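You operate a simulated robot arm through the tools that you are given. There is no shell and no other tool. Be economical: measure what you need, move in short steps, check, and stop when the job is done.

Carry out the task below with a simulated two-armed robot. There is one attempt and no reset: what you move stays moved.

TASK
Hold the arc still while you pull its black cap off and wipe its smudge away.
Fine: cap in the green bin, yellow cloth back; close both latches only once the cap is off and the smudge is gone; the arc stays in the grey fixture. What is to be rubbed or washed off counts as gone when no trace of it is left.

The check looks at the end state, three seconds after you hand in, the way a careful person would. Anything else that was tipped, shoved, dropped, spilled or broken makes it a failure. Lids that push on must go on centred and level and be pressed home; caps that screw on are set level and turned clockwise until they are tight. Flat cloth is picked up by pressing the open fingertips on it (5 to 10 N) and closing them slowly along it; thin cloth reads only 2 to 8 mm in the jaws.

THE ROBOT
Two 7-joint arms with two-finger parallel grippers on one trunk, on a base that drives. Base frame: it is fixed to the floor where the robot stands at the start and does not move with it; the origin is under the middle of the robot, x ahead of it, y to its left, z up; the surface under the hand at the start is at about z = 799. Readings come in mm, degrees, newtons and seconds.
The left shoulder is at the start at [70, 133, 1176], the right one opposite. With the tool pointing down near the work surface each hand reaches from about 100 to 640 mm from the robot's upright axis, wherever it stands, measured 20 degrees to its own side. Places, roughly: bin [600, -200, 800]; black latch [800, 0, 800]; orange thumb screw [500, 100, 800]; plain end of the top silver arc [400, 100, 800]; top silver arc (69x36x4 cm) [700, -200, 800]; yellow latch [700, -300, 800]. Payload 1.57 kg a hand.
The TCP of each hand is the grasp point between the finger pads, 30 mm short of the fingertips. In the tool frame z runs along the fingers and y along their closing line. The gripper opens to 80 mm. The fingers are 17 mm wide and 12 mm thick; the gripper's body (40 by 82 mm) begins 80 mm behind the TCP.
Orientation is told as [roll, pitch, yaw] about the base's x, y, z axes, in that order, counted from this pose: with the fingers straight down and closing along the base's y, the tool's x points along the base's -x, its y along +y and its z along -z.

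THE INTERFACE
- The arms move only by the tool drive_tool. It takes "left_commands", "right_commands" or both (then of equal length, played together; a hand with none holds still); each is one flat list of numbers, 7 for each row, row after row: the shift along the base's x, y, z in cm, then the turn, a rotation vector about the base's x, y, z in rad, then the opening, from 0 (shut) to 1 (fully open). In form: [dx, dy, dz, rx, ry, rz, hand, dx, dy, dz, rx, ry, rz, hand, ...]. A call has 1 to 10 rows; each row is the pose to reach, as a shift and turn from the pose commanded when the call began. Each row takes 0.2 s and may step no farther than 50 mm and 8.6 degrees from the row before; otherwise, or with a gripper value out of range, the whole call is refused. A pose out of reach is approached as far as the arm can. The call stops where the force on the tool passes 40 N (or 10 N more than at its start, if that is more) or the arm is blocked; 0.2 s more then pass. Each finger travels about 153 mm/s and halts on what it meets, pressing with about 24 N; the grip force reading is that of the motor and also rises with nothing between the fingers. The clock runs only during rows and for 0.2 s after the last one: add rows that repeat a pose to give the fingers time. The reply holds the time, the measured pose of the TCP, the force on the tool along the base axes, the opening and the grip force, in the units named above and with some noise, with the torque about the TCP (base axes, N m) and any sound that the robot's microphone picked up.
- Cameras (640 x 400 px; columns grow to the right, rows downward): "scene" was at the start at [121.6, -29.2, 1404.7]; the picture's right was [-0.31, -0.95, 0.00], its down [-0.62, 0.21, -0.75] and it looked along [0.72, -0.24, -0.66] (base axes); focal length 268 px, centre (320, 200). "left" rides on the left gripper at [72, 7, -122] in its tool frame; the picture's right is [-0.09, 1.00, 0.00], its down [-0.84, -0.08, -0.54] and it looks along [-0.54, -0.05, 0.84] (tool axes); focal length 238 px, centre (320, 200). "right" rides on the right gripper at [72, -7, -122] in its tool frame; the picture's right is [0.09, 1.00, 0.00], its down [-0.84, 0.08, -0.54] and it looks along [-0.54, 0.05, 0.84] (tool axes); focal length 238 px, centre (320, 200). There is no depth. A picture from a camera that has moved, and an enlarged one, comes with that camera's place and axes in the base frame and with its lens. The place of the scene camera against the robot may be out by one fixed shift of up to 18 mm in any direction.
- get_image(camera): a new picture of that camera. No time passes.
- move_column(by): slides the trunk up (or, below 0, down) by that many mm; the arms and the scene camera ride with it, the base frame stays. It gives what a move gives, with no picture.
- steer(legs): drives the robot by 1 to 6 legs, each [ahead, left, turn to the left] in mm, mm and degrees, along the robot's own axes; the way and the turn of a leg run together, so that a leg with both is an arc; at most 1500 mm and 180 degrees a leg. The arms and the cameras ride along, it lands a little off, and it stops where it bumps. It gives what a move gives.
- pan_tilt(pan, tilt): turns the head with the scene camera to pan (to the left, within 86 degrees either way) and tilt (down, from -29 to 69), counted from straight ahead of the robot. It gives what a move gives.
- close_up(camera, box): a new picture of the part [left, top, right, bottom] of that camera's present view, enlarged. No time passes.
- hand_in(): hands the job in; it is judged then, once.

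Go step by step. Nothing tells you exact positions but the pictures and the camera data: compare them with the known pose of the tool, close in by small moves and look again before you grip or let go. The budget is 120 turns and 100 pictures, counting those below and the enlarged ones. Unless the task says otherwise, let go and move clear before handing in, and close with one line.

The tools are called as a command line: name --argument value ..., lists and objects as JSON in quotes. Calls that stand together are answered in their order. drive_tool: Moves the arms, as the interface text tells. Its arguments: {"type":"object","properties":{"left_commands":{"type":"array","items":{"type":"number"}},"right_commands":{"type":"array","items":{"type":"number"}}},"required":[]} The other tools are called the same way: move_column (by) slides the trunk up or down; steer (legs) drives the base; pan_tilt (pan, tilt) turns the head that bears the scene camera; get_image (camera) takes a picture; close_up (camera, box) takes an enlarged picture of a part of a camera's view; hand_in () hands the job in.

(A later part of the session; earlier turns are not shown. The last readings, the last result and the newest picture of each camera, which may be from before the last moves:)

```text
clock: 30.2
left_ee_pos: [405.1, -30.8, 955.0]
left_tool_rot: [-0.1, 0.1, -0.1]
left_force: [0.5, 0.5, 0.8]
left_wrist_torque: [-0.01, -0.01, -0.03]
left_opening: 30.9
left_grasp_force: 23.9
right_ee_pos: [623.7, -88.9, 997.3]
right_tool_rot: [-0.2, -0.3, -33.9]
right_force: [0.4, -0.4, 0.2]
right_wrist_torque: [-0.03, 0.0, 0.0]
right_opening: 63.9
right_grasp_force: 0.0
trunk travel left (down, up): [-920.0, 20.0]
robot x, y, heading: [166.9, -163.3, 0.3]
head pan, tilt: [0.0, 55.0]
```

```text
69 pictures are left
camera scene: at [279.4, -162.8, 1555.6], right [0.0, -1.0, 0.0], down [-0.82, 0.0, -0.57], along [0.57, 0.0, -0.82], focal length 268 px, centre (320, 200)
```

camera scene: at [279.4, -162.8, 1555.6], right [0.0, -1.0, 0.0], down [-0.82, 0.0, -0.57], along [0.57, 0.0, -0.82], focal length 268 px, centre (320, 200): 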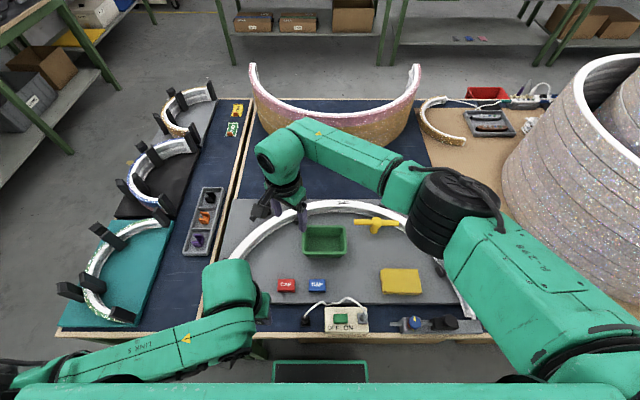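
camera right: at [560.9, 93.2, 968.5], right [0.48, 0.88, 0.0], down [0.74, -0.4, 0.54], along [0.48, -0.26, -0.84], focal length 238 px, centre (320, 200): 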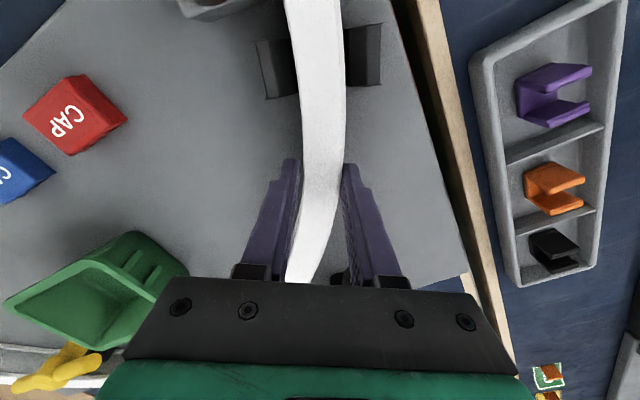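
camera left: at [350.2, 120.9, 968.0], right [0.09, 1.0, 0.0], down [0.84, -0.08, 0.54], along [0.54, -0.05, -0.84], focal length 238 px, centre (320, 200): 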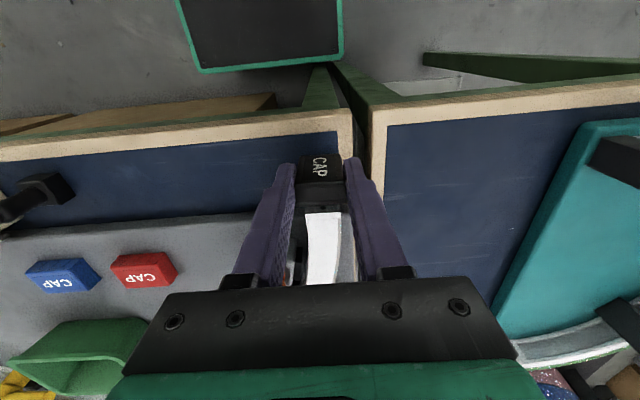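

I clear the right arm to above the cloth and level its yaw.

drive_tool --right_commands '[-1.4, -4.3, 0, 0, 0, 0.085, 1, -2.8, -8.6, 0, 0, 0, 0.17, 1, -4.2, -12.9, 0, 0, 0, 0.255, 1, -5.6, -17.2, 0, 0, 0, 0.34, 1, -7, -21.5, 0, 0, 0, 0.425, 1, -8.4, -25.8, 0, 0, 0, 0.51, 1, -9.8, -30.1, 0, 0, 0, 0.593, 1]'

drive_tool --left_commands '[3.9, -2.5, 0, 0, 0, 0, 0.25, 7.8, -5, 0, 0, 0, 0, 0.25, 11.7, -7.5, 0, 0, 0, 0, 0.25, 15.6, -10, 0, 0, 0, 0, 0.25, 19.5, -12.5, 0, 0, 0, 0, 0.25, 23.4, -15, 0, 0, 0, 0, 0.25]'

get_image --camera "left"

get_image --camera "right"

```text
clock: 31.8
left_ee_pos: [402.4, -35.2, 956.2]
left_tool_rot: [0.1, 0.0, -0.1]
left_force: [-1.0, 0.4, 0.3]
left_wrist_torque: [0.02, -0.05, -0.01]
left_opening: 31.1
left_grasp_force: 23.6
right_ee_pos: [524.8, -396.2, 995.8]
right_tool_rot: [0.1, -0.2, 0.2]
right_force: [0.2, -0.1, 0.3]
right_wrist_torque: [0.01, -0.01, -0.01]
right_opening: 80.2
right_grasp_force: 0.0
trunk travel left (down, up): [-920.0, 20.0]
robot x, y, heading: [165.3, -162.7, 0.2]
head pan, tilt: [0.0, 55.0]
```

```text
clock: 33.2
left_ee_pos: [639.9, -183.8, 953.2]
left_tool_rot: [0.1, 0.3, -0.2]
left_force: [-0.2, -0.2, 0.3]
left_wrist_torque: [0.0, 0.05, 0.0]
left_opening: 31.0
left_grasp_force: 24.5
right_ee_pos: [527.2, -395.8, 994.1]
right_tool_rot: [0.0, 0.0, 0.1]
right_force: [0.8, -0.3, 0.0]
right_wrist_torque: [-0.02, 0.0, 0.03]
right_opening: 80.2
right_grasp_force: 0.1
trunk travel left (down, up): [-920.0, 20.0]
robot x, y, heading: [167.5, -164.4, 0.3]
head pan, tilt: [0.0, 55.0]
```

```text
68 pictures are left
camera left: at [568.7, -177.9, 1077.1], right [0.1, 1.0, 0.0], down [0.84, -0.08, 0.54], along [0.54, -0.05, -0.84], focal length 238 px, centre (320, 200)
```

left: 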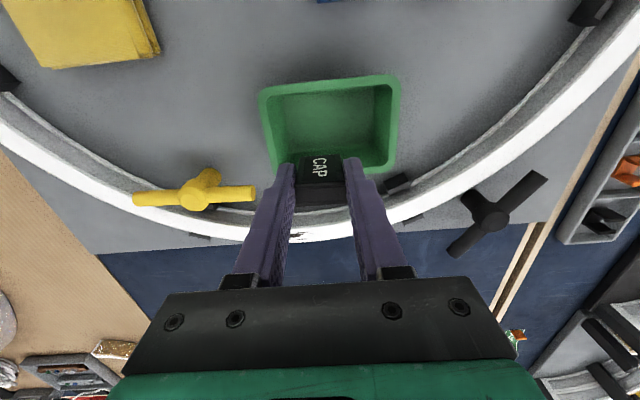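

```text
67 pictures are left
camera right: at [454.8, -402.1, 1116.0], right [-0.09, 1.0, 0.0], down [0.84, 0.08, 0.54], along [0.54, 0.05, -0.84], focal length 238 px, centre (320, 200)
```

right: 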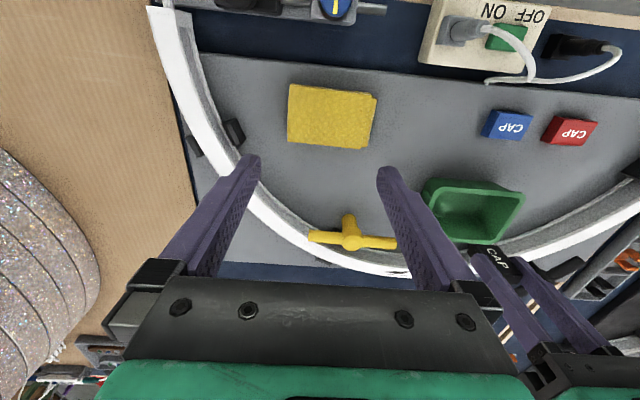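

The bin lies right below the left hand (centre about [638, -174]). I shift 10 mm left and lower by the trunk so that the cap nearly touches the bin floor.

drive_tool --left_commands '[-0.2, 0.9, 0, 0, 0, 0, 0.25]'

move_column --by -90

get_image --camera "left"

get_image --camera "right"

```text
clock: 33.6
left_ee_pos: [636.8, -173.5, 955.0]
left_tool_rot: [-0.1, 0.1, -0.2]
left_force: [-0.6, 0.1, -0.4]
left_wrist_torque: [0.01, 0.0, 0.01]
left_opening: 30.8
left_grasp_force: 24.2
right_ee_pos: [525.3, -392.6, 995.5]
right_tool_rot: [-0.1, 0.0, -0.1]
right_force: [0.9, -0.1, -0.4]
right_wrist_torque: [-0.02, 0.0, -0.03]
right_opening: 80.1
right_grasp_force: 0.1
trunk travel left (down, up): [-920.0, 20.0]
robot x, y, heading: [166.6, -161.8, 0.1]
head pan, tilt: [0.0, 55.0]
```

```text
clock: 34.9
left_ee_pos: [636.7, -173.6, 863.9]
left_tool_rot: [0.1, 0.0, 0.0]
left_force: [-0.6, 0.3, 0.4]
left_wrist_torque: [0.01, -0.01, 0.0]
left_opening: 31.1
left_grasp_force: 24.0
right_ee_pos: [524.8, -393.2, 906.8]
right_tool_rot: [0.1, -0.1, 0.0]
right_force: [0.3, -0.9, 0.3]
right_wrist_torque: [-0.03, -0.02, -0.02]
right_opening: 80.3
right_grasp_force: 0.0
trunk travel left (down, up): [-830.0, 110.0]
robot x, y, heading: [165.1, -160.3, -0.1]
head pan, tilt: [0.0, 55.0]
```

```text
66 pictures are left
camera left: at [565.6, -167.0, 986.7], right [0.09, 1.0, 0.0], down [0.84, -0.08, 0.54], along [0.54, -0.05, -0.84], focal length 238 px, centre (320, 200)
```

left: 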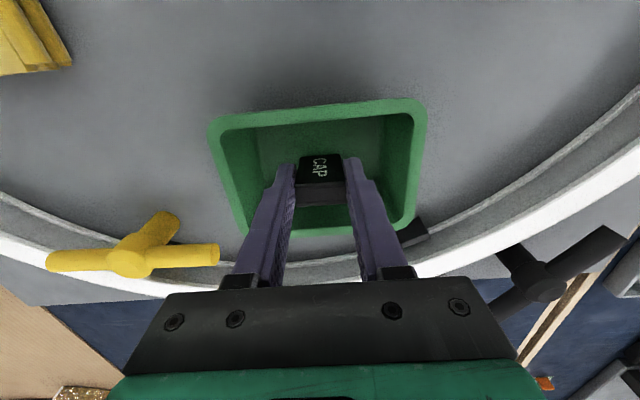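

```text
65 pictures are left
camera right: at [453.5, -400.5, 1026.8], right [-0.09, 1.0, 0.0], down [0.84, 0.08, 0.54], along [0.54, 0.05, -0.84], focal length 238 px, centre (320, 200)
```

right: 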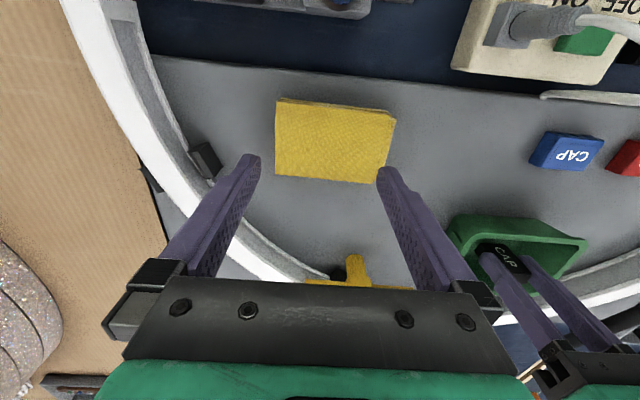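

The cap hangs inside the bin. I lower a few more mm watching force, open moderately and lift out.

drive_tool --left_commands '[0, 0, -0.4, 0, 0, 0, 0.25, 0, 0, -0.8, 0, 0, 0, 0.25, 0, 0, -0.8, 0, 0, 0, 0.45, 0, 0, -0.8, 0, 0, 0, 0.6, 0, 0, -0.8, 0, 0, 0, 0.6, 0, 0, 2, 0, 0, 0, 0.6, 0, 0, 5, 0, 0, 0, 0.6, 0, 0, 8, 0, 0, 0, 0.6]'

get_image --camera "left"

```text
clock: 36.7
left_ee_pos: [636.7, -173.9, 943.1]
left_tool_rot: [0.1, 0.1, -0.2]
left_force: [0.2, 0.3, 0.6]
left_wrist_torque: [-0.01, -0.01, 0.01]
left_opening: 47.8
left_grasp_force: 0.1
right_ee_pos: [525.7, -393.9, 905.3]
right_tool_rot: [0.0, -0.1, -0.1]
right_force: [0.3, 0.2, 0.5]
right_wrist_torque: [0.05, -0.01, -0.01]
right_opening: 80.0
right_grasp_force: 0.0
trunk travel left (down, up): [-830.0, 110.0]
robot x, y, heading: [166.6, -161.5, -0.2]
head pan, tilt: [0.0, 55.0]
```

```text
64 pictures are left
camera left: at [565.0, -167.4, 1066.8], right [0.09, 1.0, 0.0], down [0.84, -0.08, 0.54], along [0.54, -0.05, -0.84], focal length 238 px, centre (320, 200)
```

left: 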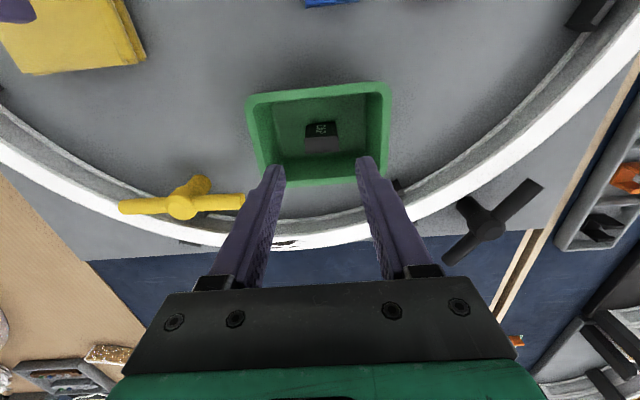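

The cap lies in the bin. Next I send the left hand to hold the arc at the earlier spot, and look closely at the cloth.

drive_tool --left_commands '[0, 4.6, 1, 0, 0, -0.1, 0.8, 0, 9.2, 1, 0, 0, -0.2, 0.8, 0, 13.8, 1, 0, 0, -0.3, 0.8, -0.5, 18.4, 1, 0, 0, -0.4, 0.8, -1, 23, 1, 0, 0, -0.5, 0.8, -1.2, 23.1, -2, 0, 0, -0.59, 0.8]'

get_image --camera "left"

close_up --camera "right" --box '[240, 70, 420, 200]'

get_image --camera "scene"

```text
clock: 38.1
left_ee_pos: [622.8, 57.8, 919.6]
left_tool_rot: [0.1, 0.0, -34.1]
left_force: [0.3, -0.1, -0.5]
left_wrist_torque: [-0.01, 0.02, 0.0]
left_opening: 64.2
left_grasp_force: 0.1
right_ee_pos: [526.4, -393.8, 906.2]
right_tool_rot: [0.0, -0.2, 0.0]
right_force: [-0.2, 0.0, 0.3]
right_wrist_torque: [0.03, 0.01, -0.02]
right_opening: 79.9
right_grasp_force: 0.0
trunk travel left (down, up): [-830.0, 110.0]
robot x, y, heading: [165.1, -167.9, -0.1]
head pan, tilt: [0.0, 55.0]
```

```text
63 pictures are left
camera left: at [568.8, 102.8, 1043.3], right [0.63, 0.77, 0.0], down [0.65, -0.53, 0.54], along [0.42, -0.34, -0.84], focal length 238 px, centre (320, 200)
```

left: 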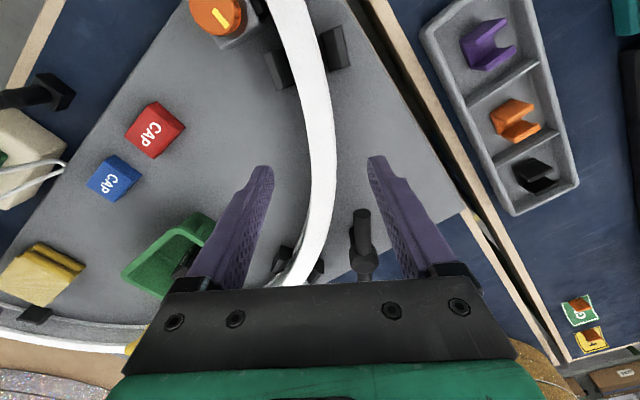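

```text
3.08 times, centred on (330, 135) of right
camera zoom: at [453.9, -401.1, 1026.5], right [-0.09, 1.0, 0.0], down [0.84, 0.08, 0.54], along [0.54, 0.05, -0.84], focal length 733 px, centre (289, 400)
```

zoom: 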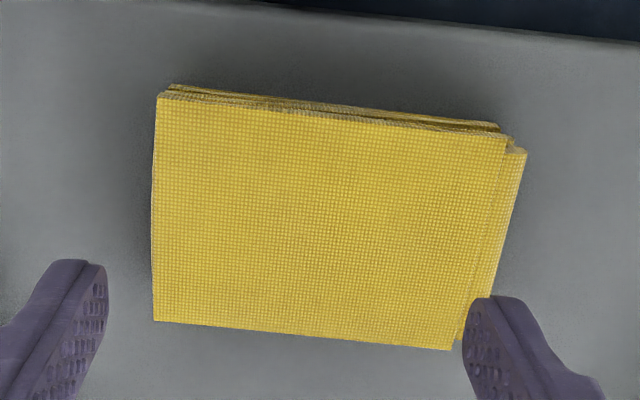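

```text
61 pictures are left
camera scene: at [279.9, -167.6, 1465.6], right [0.0, -1.0, 0.0], down [-0.82, 0.0, -0.57], along [0.57, 0.0, -0.82], focal length 268 px, centre (320, 200)
```

scene: 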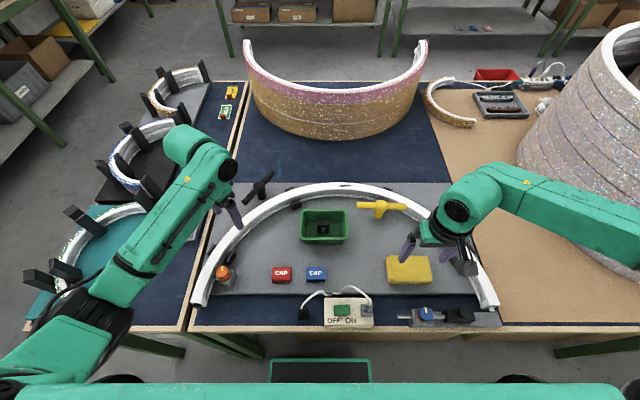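

The left jaw is centred over the arc. I lower and close it there, and bring the right hand down to just above the cloth with the fingers half open.

drive_tool --left_commands '[0.1, 0, -3.6, 0, 0, 0, 0.8, 0.1, 0, -7.2, 0, 0, 0, 0.8, 0.1, 0, -7.2, 0, 0, 0, 0.6, 0.1, 0, -7.2, 0, 0, 0, 0.45, 0.1, 0, -7.2, 0, 0, 0, 0.35, 0.1, 0, -7.2, 0, 0, 0, 0.25, 0.1, 0, -7.2, 0, 0, 0, 0.2]' --right_commands '[0, 0.6, -1.5, 0, 0, 0, 0.7, 0, 1.2, -3, 0, 0, 0, 0.6, 0, 1.2, -4, 0, 0, 0, 0.6, 0, 1.2, -4.6, 0, 0, 0, 0.6, 0, 1.2, -4.6, 0, 0, 0, 0.6, 0, 1.2, -4.6, 0, 0, 0, 0.6, 0, 1.2, -4.6, 0, 0, 0, 0.6]'

get_image --camera "right"

```text
clock: 39.7
left_ee_pos: [624.7, 58.5, 849.6]
left_tool_rot: [0.0, 0.2, -33.8]
left_force: [0.0, -0.2, -0.6]
left_wrist_torque: [-0.08, -0.04, 0.19]
left_opening: 26.2
left_grasp_force: 24.2
right_ee_pos: [525.8, -381.6, 859.7]
right_tool_rot: [0.0, -0.1, 0.0]
right_force: [0.9, 0.2, 0.7]
right_wrist_torque: [0.01, 0.01, 0.01]
right_opening: 48.0
right_grasp_force: 0.1
trunk travel left (down, up): [-830.0, 110.0]
robot x, y, heading: [164.7, -164.2, -0.1]
head pan, tilt: [0.0, 55.0]
```

```text
60 pictures are left
camera right: at [453.5, -387.9, 979.8], right [-0.09, 1.0, 0.0], down [0.84, 0.08, 0.54], along [0.54, 0.05, -0.84], focal length 238 px, centre (320, 200)
```

right: 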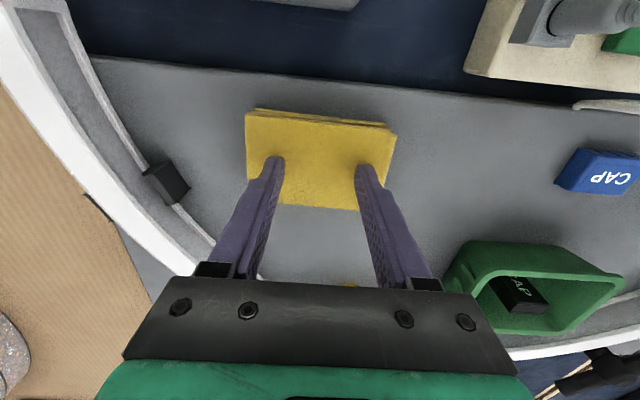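

The left holds the arc and the right fingertips hover centred over the cloth. I press down gently in steps.

drive_tool --right_commands '[0, 0, -0.3, 0, 0, 0, 0.6, 0, 0, -0.5, 0, 0, 0, 0.6, 0, 0, -0.7, 0, 0, 0, 0.6]'

```text
clock: 40.6
left_ee_pos: [621.6, 59.2, 850.4]
left_tool_rot: [0.1, 0.0, -33.9]
left_force: [2.0, -0.6, 0.2]
left_wrist_torque: [0.1, 0.04, 0.31]
left_opening: 26.0
left_grasp_force: 24.6
right_ee_pos: [525.3, -380.7, 856.3]
right_tool_rot: [0.0, -0.6, -0.1]
right_force: [-6.9, -3.7, 21.6]
right_wrist_torque: [-0.06, 0.3, 0.04]
right_opening: 48.1
right_grasp_force: 0.2
trunk travel left (down, up): [-830.0, 110.0]
robot x, y, heading: [166.5, -161.5, 0.3]
head pan, tilt: [0.0, 55.0]
stopped in row 3 (right hand): the force on the tool passed its limit at 42 N (the readings are from after the stop); the commanded pose is now the measured one
```

Contact at about 857. I back up a little to reach 5–10 N.

drive_tool --right_commands '[0, 0, 0.1, 0, 0, 0, 0.6]'

```text
clock: 41.0
left_ee_pos: [622.6, 58.8, 850.6]
left_tool_rot: [0.1, 0.1, -34.0]
left_force: [0.6, 0.4, 0.3]
left_wrist_torque: [-0.09, -0.17, 0.18]
left_opening: 26.3
left_grasp_force: 24.0
right_ee_pos: [528.0, -381.0, 856.2]
right_tool_rot: [-0.1, -0.6, -0.2]
right_force: [-5.0, 0.2, 14.4]
right_wrist_torque: [0.01, 0.19, -0.07]
right_opening: 48.0
right_grasp_force: 0.1
trunk travel left (down, up): [-830.0, 110.0]
robot x, y, heading: [169.2, -161.9, 0.3]
head pan, tilt: [0.0, 55.0]
```

Force is 14 N; up another 0.6 mm, then close slowly.

drive_tool --right_commands '[0, 0, 0.07, 0, 0, 0, 0.6, 0, 0, 0.07, 0, 0, 0, 0.54, 0, 0, 0.07, 0, 0, 0, 0.48, 0, 0, 0.07, 0, 0, 0, 0.42, 0, 0, 0.07, 0, 0, 0, 0.36, 0, 0, 0.07, 0, 0, 0, 0.3, 0, 0, 0.07, 0, 0, 0, 0.24, 0, 0, 0.07, 0, 0, 0, 0.18]'

drive_tool --right_commands '[0, 0, 0, 0, 0, 0, 0.12, 0, 0, 0, 0, 0, 0, 0.06, 0, 0, 0, 0, 0, 0, 0, 0, 0, 0, 0, 0, 0, 0]'

get_image --camera "right"

```text
clock: 42.8
left_ee_pos: [622.9, 59.5, 849.6]
left_tool_rot: [0.1, 0.1, -33.9]
left_force: [0.3, 1.0, 0.0]
left_wrist_torque: [-0.27, -0.53, 0.3]
left_opening: 25.9
left_grasp_force: 24.0
right_ee_pos: [527.8, -381.3, 857.0]
right_tool_rot: [0.0, -0.4, -0.1]
right_force: [0.2, 0.4, 2.7]
right_wrist_torque: [0.04, 0.04, 0.05]
right_opening: 15.6
right_grasp_force: 0.7
trunk travel left (down, up): [-830.0, 110.0]
robot x, y, heading: [162.8, -165.1, 0.2]
head pan, tilt: [0.0, 55.0]
```

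```text
clock: 43.8
left_ee_pos: [624.6, 58.1, 849.7]
left_tool_rot: [0.1, 0.2, -34.0]
left_force: [-0.1, 0.8, -0.1]
left_wrist_torque: [-0.16, -0.2, 0.2]
left_opening: 26.5
left_grasp_force: 23.9
right_ee_pos: [528.9, -382.6, 857.1]
right_tool_rot: [0.0, -0.4, 0.0]
right_force: [0.1, -1.2, 3.7]
right_wrist_torque: [-0.02, 0.05, 0.02]
right_opening: 0.0
right_grasp_force: 21.3
trunk travel left (down, up): [-830.0, 110.0]
robot x, y, heading: [165.7, -168.2, -0.0]
head pan, tilt: [0.0, 55.0]
```

```text
59 pictures are left
camera right: at [455.3, -388.3, 977.1], right [-0.09, 1.0, 0.0], down [0.83, 0.08, 0.55], along [0.55, 0.05, -0.84], focal length 238 px, centre (320, 200)
```

right: 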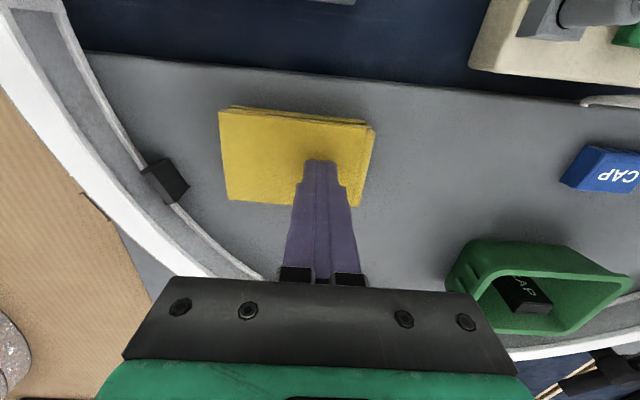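

The fingers slipped over the cloth without catching it and dragged it a little (about 15 mm to -y). I raise, re-centre and retry with the pressure kept up during closing.

drive_tool --right_commands '[0, 0, 1, 0, 0, 0, 0.2, 0, -1.0, 1, 0, 0, 0, 0.5, 0, -1.5, 1, 0, 0, 0, 0.5, 0, -1.5, 0.3, 0, 0, 0, 0.5, 0, -1.5, 0.05, 0, 0, 0, 0.5, 0, -1.5, -0.02, 0, 0, 0, 0.5]'

```text
clock: 45.2
left_ee_pos: [624.4, 57.4, 850.3]
left_tool_rot: [0.1, 0.1, -33.9]
left_force: [0.7, -1.1, 0.1]
left_wrist_torque: [0.12, 0.11, 0.32]
left_opening: 26.2
left_grasp_force: 23.8
right_ee_pos: [528.7, -396.9, 856.7]
right_tool_rot: [-0.1, -0.4, -0.1]
right_force: [-1.7, -0.2, 3.4]
right_wrist_torque: [0.02, 0.08, -0.02]
right_opening: 39.8
right_grasp_force: 0.1
trunk travel left (down, up): [-830.0, 110.0]
robot x, y, heading: [168.0, -166.6, 0.1]
head pan, tilt: [0.0, 55.0]
```

drive_tool --right_commands '[0, 0, -0.06, 0, 0, 0, 0.5]'

```text
clock: 45.6
left_ee_pos: [622.5, 57.9, 851.1]
left_tool_rot: [0.1, 0.2, -33.9]
left_force: [0.6, 0.3, -0.2]
left_wrist_torque: [0.25, 0.32, 0.25]
left_opening: 26.0
left_grasp_force: 24.1
right_ee_pos: [528.9, -396.6, 855.6]
right_tool_rot: [-0.1, -0.6, -0.1]
right_force: [-1.4, -2.2, 14.0]
right_wrist_torque: [-0.08, 0.11, 0.05]
right_opening: 40.0
right_grasp_force: 0.1
trunk travel left (down, up): [-830.0, 110.0]
robot x, y, heading: [168.3, -168.5, 0.2]
head pan, tilt: [0.0, 55.0]
```

14 N is a bit high; up 0.3 mm and close in part, checking the force midway.

drive_tool --right_commands '[0, 0, 0.03, 0, 0, 0, 0.5, 0, 0, 0.03, 0, 0, 0, 0.46, 0, 0, 0.03, 0, 0, 0, 0.42, 0, 0, 0.03, 0, 0, 0, 0.38, 0, 0, 0.03, 0, 0, 0, 0.34, 0, 0, 0.03, 0, 0, 0, 0.3]'

get_image --camera "right"

```text
clock: 47.0
left_ee_pos: [625.0, 60.5, 850.1]
left_tool_rot: [0.1, 0.0, -33.9]
left_force: [0.9, -1.3, -0.4]
left_wrist_torque: [0.21, 0.38, 0.24]
left_opening: 26.0
left_grasp_force: 24.1
right_ee_pos: [528.5, -396.1, 855.3]
right_tool_rot: [0.0, -0.6, -0.2]
right_force: [3.5, -2.2, 25.3]
right_wrist_torque: [-0.11, -0.07, -0.01]
right_opening: 38.0
right_grasp_force: 7.9
trunk travel left (down, up): [-830.0, 110.0]
robot x, y, heading: [166.5, -161.8, -0.1]
head pan, tilt: [0.0, 55.0]
```

```text
58 pictures are left
camera right: at [454.8, -401.8, 976.5], right [-0.09, 1.0, 0.0], down [0.83, 0.08, 0.55], along [0.55, 0.05, -0.83], focal length 238 px, centre (320, 200)
```

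right: 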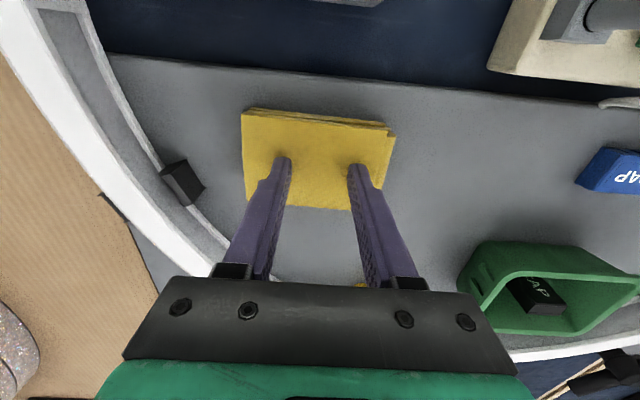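

The fingers now grip the surface (closing resisted at 38 mm), with 25 N pressing, so I ease up slightly while continuing to close.

drive_tool --right_commands '[0, 0, 0.05, 0, 0, 0, 0.3, 0, 0, 0.07, 0, 0, 0, 0.26, 0, 0, 0.08, 0, 0, 0, 0.22, 0, 0, 0.08, 0, 0, 0, 0.18, 0, 0, 0.08, 0, 0, 0, 0.14, 0, 0, 0.08, 0, 0, 0, 0.1]'

get_image --camera "right"

```text
clock: 48.4
left_ee_pos: [622.4, 59.0, 850.2]
left_tool_rot: [0.0, -0.1, -33.9]
left_force: [0.9, -1.7, 0.1]
left_wrist_torque: [0.07, 0.22, 0.26]
left_opening: 26.1
left_grasp_force: 23.5
right_ee_pos: [527.3, -394.9, 857.2]
right_tool_rot: [-0.1, -0.5, -0.2]
right_force: [0.4, 4.3, 19.4]
right_wrist_torque: [0.19, 0.05, -0.02]
right_opening: 19.1
right_grasp_force: 6.5
trunk travel left (down, up): [-830.0, 110.0]
robot x, y, heading: [168.7, -165.1, -0.0]
head pan, tilt: [0.0, 55.0]
```

```text
57 pictures are left
camera right: at [454.2, -401.2, 976.8], right [-0.09, 1.0, 0.0], down [0.83, 0.08, 0.55], along [0.55, 0.05, -0.84], focal length 238 px, centre (320, 200)
```

right: 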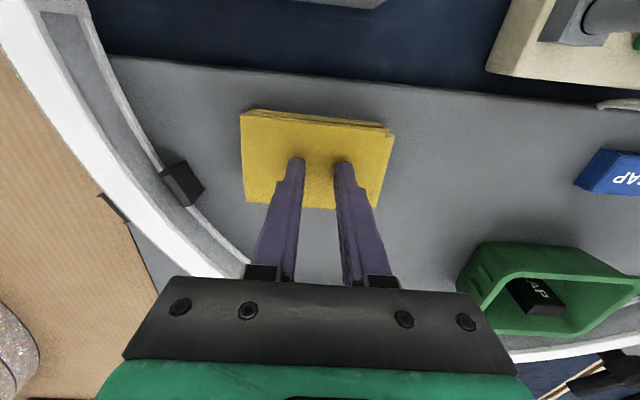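

drive_tool --right_commands '[0, 0, 0.04, 0, 0, 0, 0.1, 0, 0, 0.04, 0, 0, 0, 0.07, 0, 0, 0.04, 0, 0, 0, 0.04, 0, 0, 0.04, 0, 0, 0, 0.02, 0, 0, 0.04, 0, 0, 0, 0, 0, 0, 0.04, 0, 0, 0, 0, 0, 0, 0.04, 0, 0, 0, 0, 0, 0, 0.04, 0, 0, 0, 0]'

get_image --camera "right"

```text
clock: 50.2
left_ee_pos: [623.7, 59.0, 850.4]
left_tool_rot: [0.1, 0.1, -33.9]
left_force: [-0.7, 1.0, 0.3]
left_wrist_torque: [-0.13, -0.24, 0.26]
left_opening: 26.1
left_grasp_force: 24.2
right_ee_pos: [528.7, -397.3, 856.1]
right_tool_rot: [-0.2, -0.3, -0.1]
right_force: [-0.9, -0.3, 5.9]
right_wrist_torque: [0.01, 0.08, -0.02]
right_opening: 0.2
right_grasp_force: 21.4
trunk travel left (down, up): [-830.0, 110.0]
robot x, y, heading: [163.9, -166.2, 0.2]
head pan, tilt: [0.0, 55.0]
```

```text
56 pictures are left
camera right: at [454.7, -402.8, 977.1], right [-0.09, 1.0, 0.0], down [0.83, 0.08, 0.55], along [0.55, 0.05, -0.84], focal length 238 px, centre (320, 200)
```

right: 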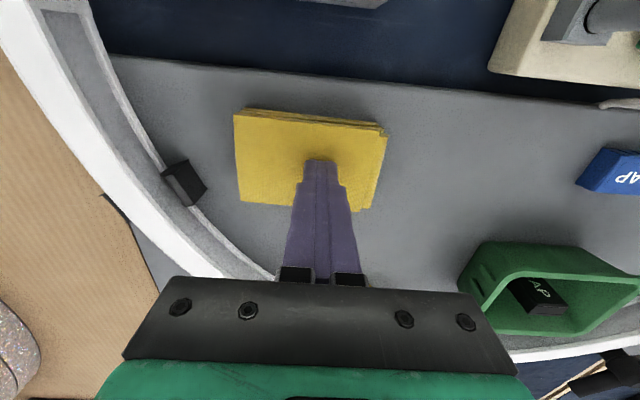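

The cloth is a firm folded pad, about 64 mm deep in x, so it can be gripped from its sides. I raise and turn the right hand by 90° to straddle it along x.

drive_tool --right_commands '[0, 0, 2, 0, 0, 0, 0, 0, 0, 4, 0, 0, -0.149, 0.3, 0, -0.5, 5, 0, 0, -0.298, 0.6, 0, -0.8, 5, 0, 0, -0.447, 1, 0, -0.8, 5, 0, 0, -0.596, 1, 0, -0.8, 5, 0, 0, -0.745, 1, 0, -0.8, 5, 0, 0, -0.894, 1, 0, -0.8, 5, 0, 0, -1.043, 1, 0, -0.8, 5, 0, 0, -1.192, 1, 0, -0.8, 5, 0, 0, -1.341, 1]'

drive_tool --right_commands '[0, 0, 0, 0, 0, -0.115, 1, 0, 0, 0, 0, 0, -0.23, 1]'

get_image --camera "right"

```text
clock: 52.4
left_ee_pos: [626.5, 57.2, 848.0]
left_tool_rot: [0.0, 0.1, -33.8]
left_force: [0.4, -0.2, 1.1]
left_wrist_torque: [-0.05, -0.06, 0.27]
left_opening: 25.9
left_grasp_force: 23.9
right_ee_pos: [527.4, -404.2, 905.8]
right_tool_rot: [-0.1, -0.3, -77.1]
right_force: [-0.1, -0.1, -1.1]
right_wrist_torque: [0.0, -0.03, -0.02]
right_opening: 80.0
right_grasp_force: 0.0
trunk travel left (down, up): [-830.0, 110.0]
robot x, y, heading: [167.4, -164.1, 0.3]
head pan, tilt: [0.0, 55.0]
```

```text
clock: 53.0
left_ee_pos: [623.8, 56.3, 850.5]
left_tool_rot: [0.0, 0.1, -33.9]
left_force: [0.8, -0.3, -0.4]
left_wrist_torque: [-0.05, 0.0, 0.23]
left_opening: 26.0
left_grasp_force: 24.0
right_ee_pos: [529.5, -404.4, 904.9]
right_tool_rot: [0.0, -0.3, -90.2]
right_force: [0.1, 0.2, -0.2]
right_wrist_torque: [0.04, 0.03, 0.01]
right_opening: 80.1
right_grasp_force: 0.0
trunk travel left (down, up): [-830.0, 110.0]
robot x, y, heading: [163.8, -164.7, -0.1]
head pan, tilt: [0.0, 55.0]
```

```text
55 pictures are left
camera right: at [522.2, -331.4, 1026.3], right [1.0, 0.09, 0.0], down [0.07, -0.83, 0.55], along [0.05, -0.55, -0.84], focal length 238 px, centre (320, 200)
```

right: 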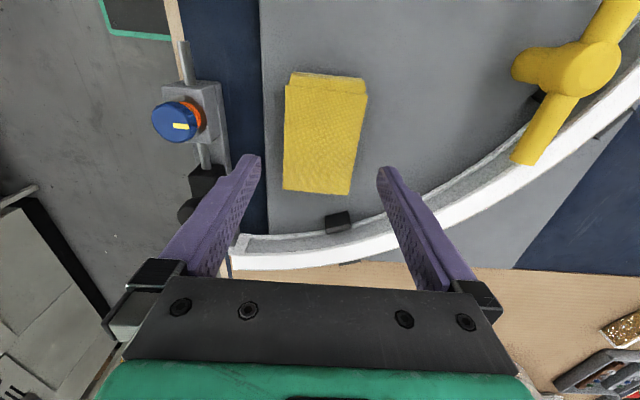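

The pad is centred near [532, -399] and aligned with the jaw. I descend part way and check the clearance.

drive_tool --right_commands '[0.25, 0.4, -2, 0, 0, 0, 1, 0.25, 0.4, -4, 0, 0, 0, 1]'

get_image --camera "right"

```text
clock: 53.6
left_ee_pos: [624.4, 57.6, 849.2]
left_tool_rot: [0.1, 0.0, -33.8]
left_force: [0.3, 0.0, 0.2]
left_wrist_torque: [0.02, 0.05, 0.19]
left_opening: 26.1
left_grasp_force: 23.9
right_ee_pos: [531.3, -400.3, 866.6]
right_tool_rot: [0.1, -0.4, -90.1]
right_force: [-0.5, 0.2, -0.4]
right_wrist_torque: [0.03, -0.01, 0.01]
right_opening: 80.1
right_grasp_force: 0.1
trunk travel left (down, up): [-830.0, 110.0]
robot x, y, heading: [165.5, -166.1, -0.0]
head pan, tilt: [0.0, 55.0]
```

```text
54 pictures are left
camera right: at [525.1, -328.2, 986.5], right [1.0, 0.09, 0.0], down [0.08, -0.83, 0.55], along [0.05, -0.55, -0.84], focal length 238 px, centre (320, 200)
```

right: 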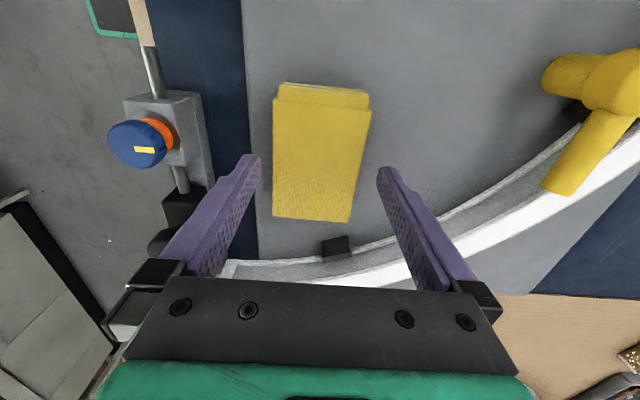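

Clearance is even on both sides. I go down further to tips near the board and close.

drive_tool --right_commands '[-0.1, 0, -1, 0, 0, 0, 1, -0.1, 0, -1.8, 0, 0, 0, 1, -0.1, 0, -2.2, 0, 0, 0, 1, -0.1, 0, -2.2, 0, 0, 0, 0.9, -0.1, 0, -2.2, 0, 0, 0, 0.8, -0.1, 0, -2.2, 0, 0, 0, 0.7, -0.1, 0, -2.2, 0, 0, 0, 0.6, -0.1, 0, -2.2, 0, 0, 0, 0.5]'

get_image --camera "right"

```text
clock: 55.4
left_ee_pos: [624.6, 58.7, 849.0]
left_tool_rot: [0.0, 0.2, -33.9]
left_force: [0.4, 0.0, 1.2]
left_wrist_torque: [0.02, 0.02, 0.26]
left_opening: 26.1
left_grasp_force: 24.1
right_ee_pos: [532.0, -400.7, 844.9]
right_tool_rot: [-0.1, -0.4, -89.9]
right_force: [-0.4, -1.0, -0.1]
right_wrist_torque: [-0.03, -0.03, 0.02]
right_opening: 64.1
right_grasp_force: 24.2
trunk travel left (down, up): [-830.0, 110.0]
robot x, y, heading: [166.0, -164.0, 0.2]
head pan, tilt: [0.0, 55.0]
```

```text
53 pictures are left
camera right: at [524.3, -328.5, 965.7], right [1.0, 0.09, 0.0], down [0.08, -0.83, 0.55], along [0.05, -0.55, -0.84], focal length 238 px, centre (320, 200)
```

right: 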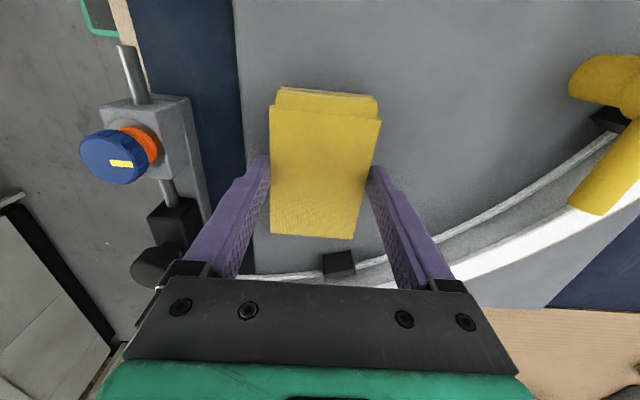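

The pad is held firmly at 64 mm. I lift it and check.

drive_tool --right_commands '[0, 0, 2, 0, 0, 0, 0.5, 0, 0, 5, 0, 0, 0, 0.5, 0, 0, 9, 0, 0, 0, 0.5]'

get_image --camera "right"

close_up --camera "scene" --box '[280, 150, 540, 312]'

```text
clock: 56.2
left_ee_pos: [624.1, 58.6, 850.7]
left_tool_rot: [0.1, 0.1, -34.0]
left_force: [-0.8, 0.0, 0.4]
left_wrist_torque: [-0.32, -0.02, 0.27]
left_opening: 26.4
left_grasp_force: 24.0
right_ee_pos: [528.5, -400.8, 937.0]
right_tool_rot: [0.0, -0.4, -90.1]
right_force: [0.1, 0.6, -0.3]
right_wrist_torque: [0.02, 0.03, 0.0]
right_opening: 63.6
right_grasp_force: 24.8
trunk travel left (down, up): [-830.0, 110.0]
robot x, y, heading: [164.4, -162.0, -0.1]
head pan, tilt: [0.0, 55.0]
```

```text
52 pictures are left
camera right: at [522.7, -327.2, 1056.7], right [1.0, 0.09, 0.0], down [0.08, -0.83, 0.55], along [0.05, -0.55, -0.84], focal length 238 px, centre (320, 200)
```

right: 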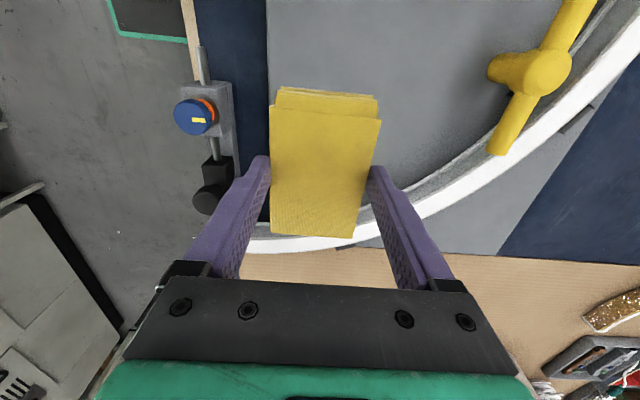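

```text
2.46 times, centred on (410, 231) of scene
camera zoom: at [279.4, -166.5, 1465.6], right [0.0, -1.0, 0.0], down [-0.82, 0.0, -0.57], along [0.57, 0.0, -0.82], focal length 660 px, centre (98, 124)
```

zoom: 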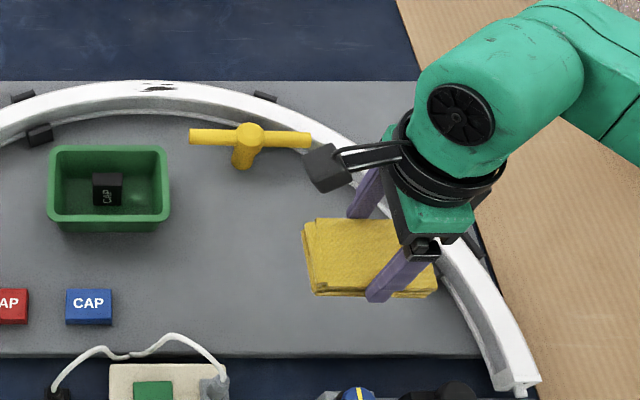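

The pad is lifted clean. Wrist-camera sightings put the smudge near [769, -226]; I carry the pad over above it.

drive_tool --right_commands '[3.4, 2.5, 0, 0, 0, 0, 0.5, 6.8, 5, 0, 0, 0, 0, 0.5, 10.2, 7.5, 0, 0, 0, 0, 0.5, 13.6, 10, 0, 0, 0, 0, 0.5, 17, 12.5, 0, 0, 0, 0, 0.5, 20.4, 15, 0, 0, 0, 0, 0.5, 23.8, 17.3, 0, 0, 0, 0, 0.5]'

get_image --camera "right"

get_image --camera "scene"

```text
clock: 57.8
left_ee_pos: [624.6, 58.2, 850.8]
left_tool_rot: [0.1, 0.1, -34.0]
left_force: [2.3, -0.7, -0.9]
left_wrist_torque: [0.26, 0.08, 0.27]
left_opening: 26.0
left_grasp_force: 24.4
right_ee_pos: [741.8, -244.4, 935.5]
right_tool_rot: [0.0, -0.4, -90.0]
right_force: [0.6, 0.1, -0.1]
right_wrist_torque: [-0.01, 0.0, 0.01]
right_opening: 63.9
right_grasp_force: 24.2
right hand out of reach, approached as far as the arm can: row 7
trunk travel left (down, up): [-830.0, 110.0]
robot x, y, heading: [167.6, -165.4, -0.2]
head pan, tilt: [0.0, 55.0]
```

```text
50 pictures are left
camera right: at [734.5, -172.5, 1056.4], right [1.0, 0.09, 0.0], down [0.08, -0.83, 0.55], along [0.05, -0.55, -0.84], focal length 238 px, centre (320, 200)
```

right: 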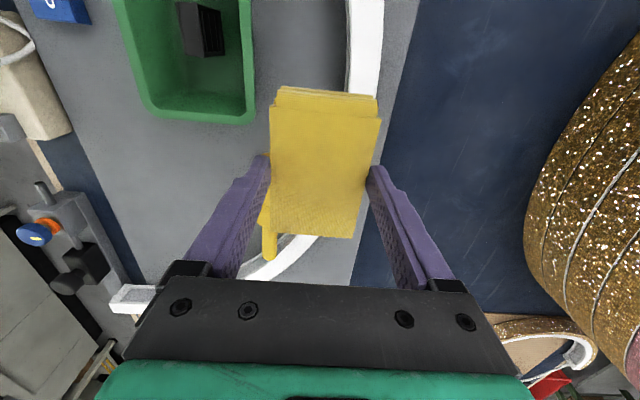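

```text
49 pictures are left
camera scene: at [279.3, -167.2, 1465.6], right [0.0, -1.0, 0.0], down [-0.82, 0.0, -0.57], along [0.57, 0.0, -0.82], focal length 268 px, centre (320, 200)
```

scene: 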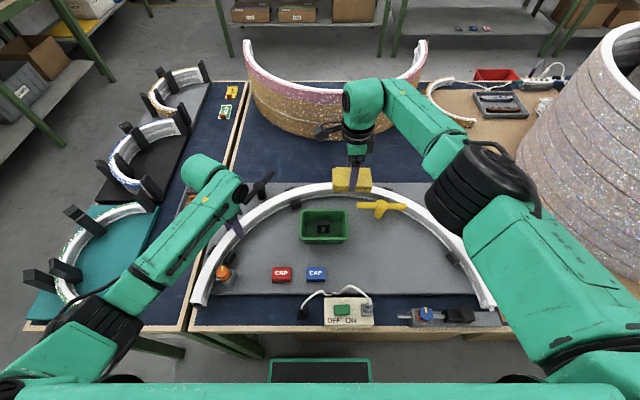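

The smudge is about 30 mm beyond reach from here. I let the left hand off the arc, raise both hands, lower the trunk and move the base slightly ahead and left.

drive_tool --left_commands '[0, 0, 0, 0, 0, 0, 0.5, 0, 0, 0, 0, 0, 0, 0.8, 0, 0, 3, 0, 0, 0, 0.8, 0, 0, 7, 0, 0, 0, 0.8, 0, 0, 11, 0, 0, 0, 0.8, 0, 0, 15, 0, 0, 0, 0.8, 0, 0, 19, 0, 0, 0, 0.8, 0, 0, 22, 0, 0, 0, 0.8]' --right_commands '[-2, 0, 2, 0, 0, 0, 0.5, -4, 0, 4, 0, 0, 0, 0.5, -6, 0, 6, 0, 0, 0, 0.5, -8, 0, 8, 0, 0, 0, 0.5, -10, 0, 10, 0, 0, 0, 0.5, -10, 0, 12, 0, 0, 0, 0.5, -10, 0, 14, 0, 0, 0, 0.5, -10, 0, 14, 0, 0, 0, 0.5]'

move_column --by -150

steer --legs '[[12, 70, 0]]'

```text
clock: 59.6
left_ee_pos: [621.4, 59.7, 1070.5]
left_tool_rot: [0.0, 0.2, -33.9]
left_force: [0.8, -0.2, 0.6]
left_wrist_torque: [0.03, 0.0, 0.01]
left_opening: 63.8
left_grasp_force: 0.0
right_ee_pos: [642.2, -243.0, 1075.9]
right_tool_rot: [0.0, -0.4, -90.0]
right_force: [0.3, 0.3, -0.4]
right_wrist_torque: [-0.01, 0.03, -0.02]
right_opening: 63.8
right_grasp_force: 23.8
trunk travel left (down, up): [-830.0, 110.0]
robot x, y, heading: [163.4, -162.1, 0.2]
head pan, tilt: [0.0, 55.0]
```

```text
clock: 61.4
left_ee_pos: [623.3, 61.3, 921.2]
left_tool_rot: [0.1, 0.1, -33.9]
left_force: [0.9, -0.1, 0.2]
left_wrist_torque: [-0.01, 0.03, 0.06]
left_opening: 64.1
left_grasp_force: 0.0
right_ee_pos: [644.0, -244.2, 924.1]
right_tool_rot: [0.0, -0.4, -90.1]
right_force: [0.6, 0.3, 0.7]
right_wrist_torque: [0.03, 0.01, 0.02]
right_opening: 63.8
right_grasp_force: 24.2
trunk travel left (down, up): [-680.0, 260.0]
robot x, y, heading: [165.3, -164.8, 0.0]
head pan, tilt: [0.0, 55.0]
```

```text
clock: 62.4
left_ee_pos: [633.8, 131.4, 921.8]
left_tool_rot: [0.2, 0.1, -33.9]
left_force: [0.1, -0.3, 0.5]
left_wrist_torque: [0.0, 0.0, -0.02]
left_opening: 64.1
left_grasp_force: 0.1
right_ee_pos: [654.4, -170.3, 924.7]
right_tool_rot: [-0.2, -0.4, -90.1]
right_force: [-0.5, 0.1, -1.2]
right_wrist_torque: [0.0, 0.01, 0.01]
right_opening: 63.8
right_grasp_force: 24.1
trunk travel left (down, up): [-680.0, 260.0]
robot x, y, heading: [178.8, -93.1, 0.1]
head pan, tilt: [0.0, 55.0]
```

Clear. Now the left returns to its hold point and closes, while the right carries the pad above the smudge.

drive_tool --left_commands '[-0.5, -3.7, 0, 0, 0, 0, 0.8, -0.9, -7.3, 0, 0, 0, 0, 0.8, -0.9, -7.3, 0, 0, 0, 0, 0.8, -0.9, -7.3, 0, 0, 0, 0, 0.8]' --right_commands '[3, -1.5, 0, 0, 0, 0, 0.5, 6, -3, 0, 0, 0, 0, 0.5, 9, -4.5, 0, 0, 0, 0, 0.5, 11.5, -5.6, 0, 0, 0, 0, 0.5]'

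get_image --camera "left"

get_image --camera "right"

```text
clock: 63.4
left_ee_pos: [622.9, 58.0, 924.2]
left_tool_rot: [0.1, 0.1, -34.0]
left_force: [0.3, 1.1, 0.6]
left_wrist_torque: [-0.01, -0.01, 0.01]
left_opening: 64.0
left_grasp_force: 0.0
right_ee_pos: [771.1, -227.5, 924.9]
right_tool_rot: [-0.1, -0.5, -89.8]
right_force: [-0.3, -0.5, 0.4]
right_wrist_torque: [0.03, 0.03, -0.02]
right_opening: 63.6
right_grasp_force: 24.2
trunk travel left (down, up): [-680.0, 260.0]
robot x, y, heading: [175.9, -91.5, 0.1]
head pan, tilt: [0.0, 55.0]
```

```text
48 pictures are left
camera left: at [568.5, 102.8, 1046.2], right [0.63, 0.78, 0.0], down [0.65, -0.53, 0.54], along [0.42, -0.34, -0.84], focal length 238 px, centre (320, 200)
```

left: 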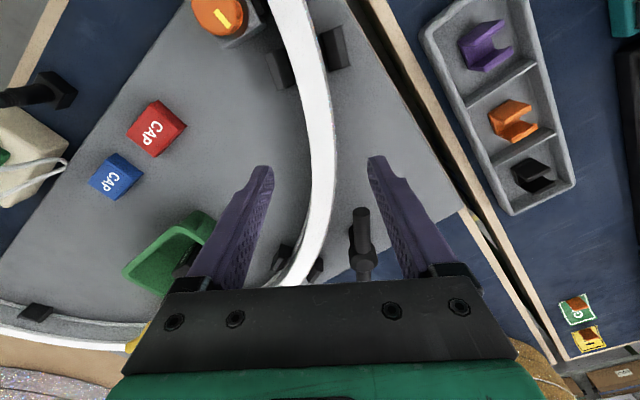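

```text
47 pictures are left
camera right: at [764.1, -154.5, 1045.8], right [1.0, 0.09, 0.0], down [0.08, -0.83, 0.55], along [0.05, -0.55, -0.84], focal length 238 px, centre (320, 200)
```

right: 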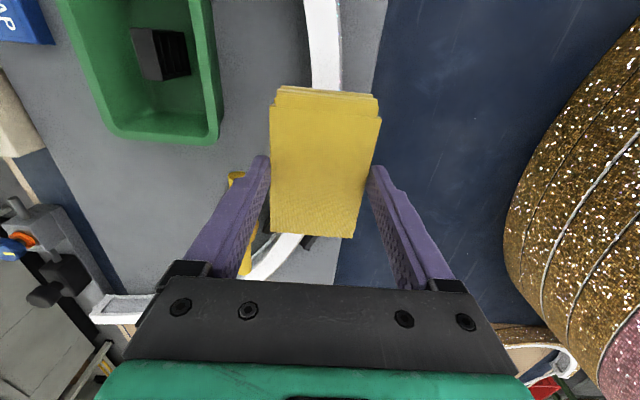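

Reach is fine now. I close the left on the arc and lower the pad to just above the arc.

drive_tool --left_commands '[0.1, 0, -3.7, 0, 0, 0, 0.8, 0.1, 0, -7.4, 0, 0, 0, 0.8, 0.1, 0, -7.4, 0, 0, 0, 0.6, 0.1, 0, -7.4, 0, 0, 0, 0.45, 0.1, 0, -7.4, 0, 0, 0, 0.35, 0.1, 0, -7.4, 0, 0, 0, 0.25, 0.1, 0, -7.4, 0, 0, 0, 0.2]' --right_commands '[0, 0, -1, 0, 0, 0, 0.5, 0, 0, -2, 0, 0, 0, 0.5, 0, 0, -3, 0, 0, 0, 0.5, 0, 0, -3.4, 0, 0, 0, 0.5, 0, 0, -3.4, 0, 0, 0, 0.5, 0, 0, -3.4, 0, 0, 0, 0.5, 0, 0, -3.4, 0, 0, 0, 0.5]'

drive_tool --right_commands '[0, 0, -0.2, 0, 0, 0, 0.5, 0, 0, -0.4, 0, 0, 0, 0.5]'

drive_tool --right_commands '[0, 0, -0.2, 0, 0, 0, 0.5]'

```text
clock: 65.0
left_ee_pos: [623.9, 57.3, 848.5]
left_tool_rot: [0.2, 0.1, -33.8]
left_force: [1.1, 0.7, -0.3]
left_wrist_torque: [0.01, -0.08, 0.28]
left_opening: 25.8
left_grasp_force: 23.5
right_ee_pos: [770.5, -227.1, 890.7]
right_tool_rot: [-0.1, -0.4, -90.1]
right_force: [-0.2, -0.1, -0.7]
right_wrist_torque: [0.0, 0.0, -0.01]
right_opening: 63.7
right_grasp_force: 23.8
trunk travel left (down, up): [-680.0, 260.0]
robot x, y, heading: [176.3, -95.1, -0.0]
head pan, tilt: [0.0, 55.0]
```

```text
clock: 65.6
left_ee_pos: [624.5, 56.1, 848.4]
left_tool_rot: [0.1, 0.1, -33.9]
left_force: [2.0, 2.6, 0.0]
left_wrist_torque: [0.03, -0.04, 0.22]
left_opening: 25.7
left_grasp_force: 23.8
right_ee_pos: [771.1, -227.2, 887.8]
right_tool_rot: [-0.1, -0.5, -90.0]
right_force: [-0.6, 0.9, 0.8]
right_wrist_torque: [0.0, 0.0, 0.01]
right_opening: 63.9
right_grasp_force: 23.5
trunk travel left (down, up): [-680.0, 260.0]
robot x, y, heading: [178.5, -92.0, 0.1]
head pan, tilt: [0.0, 55.0]
```

```text
clock: 66.0
left_ee_pos: [623.9, 56.9, 846.6]
left_tool_rot: [0.2, 0.0, -33.9]
left_force: [1.5, 2.0, 0.7]
left_wrist_torque: [0.05, 0.03, 0.22]
left_opening: 26.1
left_grasp_force: 23.6
right_ee_pos: [771.2, -227.4, 885.2]
right_tool_rot: [-0.2, -0.4, -90.0]
right_force: [0.3, -0.6, 0.2]
right_wrist_torque: [-0.02, 0.02, 0.01]
right_opening: 63.7
right_grasp_force: 23.5
trunk travel left (down, up): [-680.0, 260.0]
robot x, y, heading: [176.8, -89.0, 0.0]
head pan, tilt: [0.0, 55.0]
```

Still no contact; I continue down in small steps.

drive_tool --right_commands '[0, 0, -0.1, 0, 0, 0, 0.5, 0, 0, -0.2, 0, 0, 0, 0.5, 0, 0, -0.25, 0, 0, 0, 0.5]'

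drive_tool --right_commands '[0, 0, -0.1, 0, 0, 0, 0.5, 0, 0, -0.15, 0, 0, 0, 0.5]'

```text
clock: 66.8
left_ee_pos: [625.8, 57.0, 847.2]
left_tool_rot: [0.1, 0.1, -33.8]
left_force: [3.4, 2.5, -0.5]
left_wrist_torque: [0.05, 0.02, 0.15]
left_opening: 25.8
left_grasp_force: 23.7
right_ee_pos: [771.5, -226.5, 884.3]
right_tool_rot: [0.0, -0.5, -90.1]
right_force: [1.0, -1.5, 2.9]
right_wrist_torque: [-0.3, -0.03, 0.04]
right_opening: 63.9
right_grasp_force: 23.8
trunk travel left (down, up): [-680.0, 260.0]
robot x, y, heading: [179.7, -94.3, -0.1]
head pan, tilt: [0.0, 55.0]
```

```text
clock: 67.4
left_ee_pos: [624.9, 57.5, 847.6]
left_tool_rot: [0.0, 0.1, -34.0]
left_force: [9.3, 0.1, -2.5]
left_wrist_torque: [0.3, 0.38, 0.22]
left_opening: 26.0
left_grasp_force: 24.8
right_ee_pos: [771.6, -225.7, 883.0]
right_tool_rot: [0.1, -0.3, -90.1]
right_force: [1.0, -1.4, 17.1]
right_wrist_torque: [-0.41, 0.01, 0.02]
right_opening: 63.8
right_grasp_force: 23.8
trunk travel left (down, up): [-680.0, 260.0]
robot x, y, heading: [179.6, -89.4, 0.3]
head pan, tilt: [0.0, 55.0]
```

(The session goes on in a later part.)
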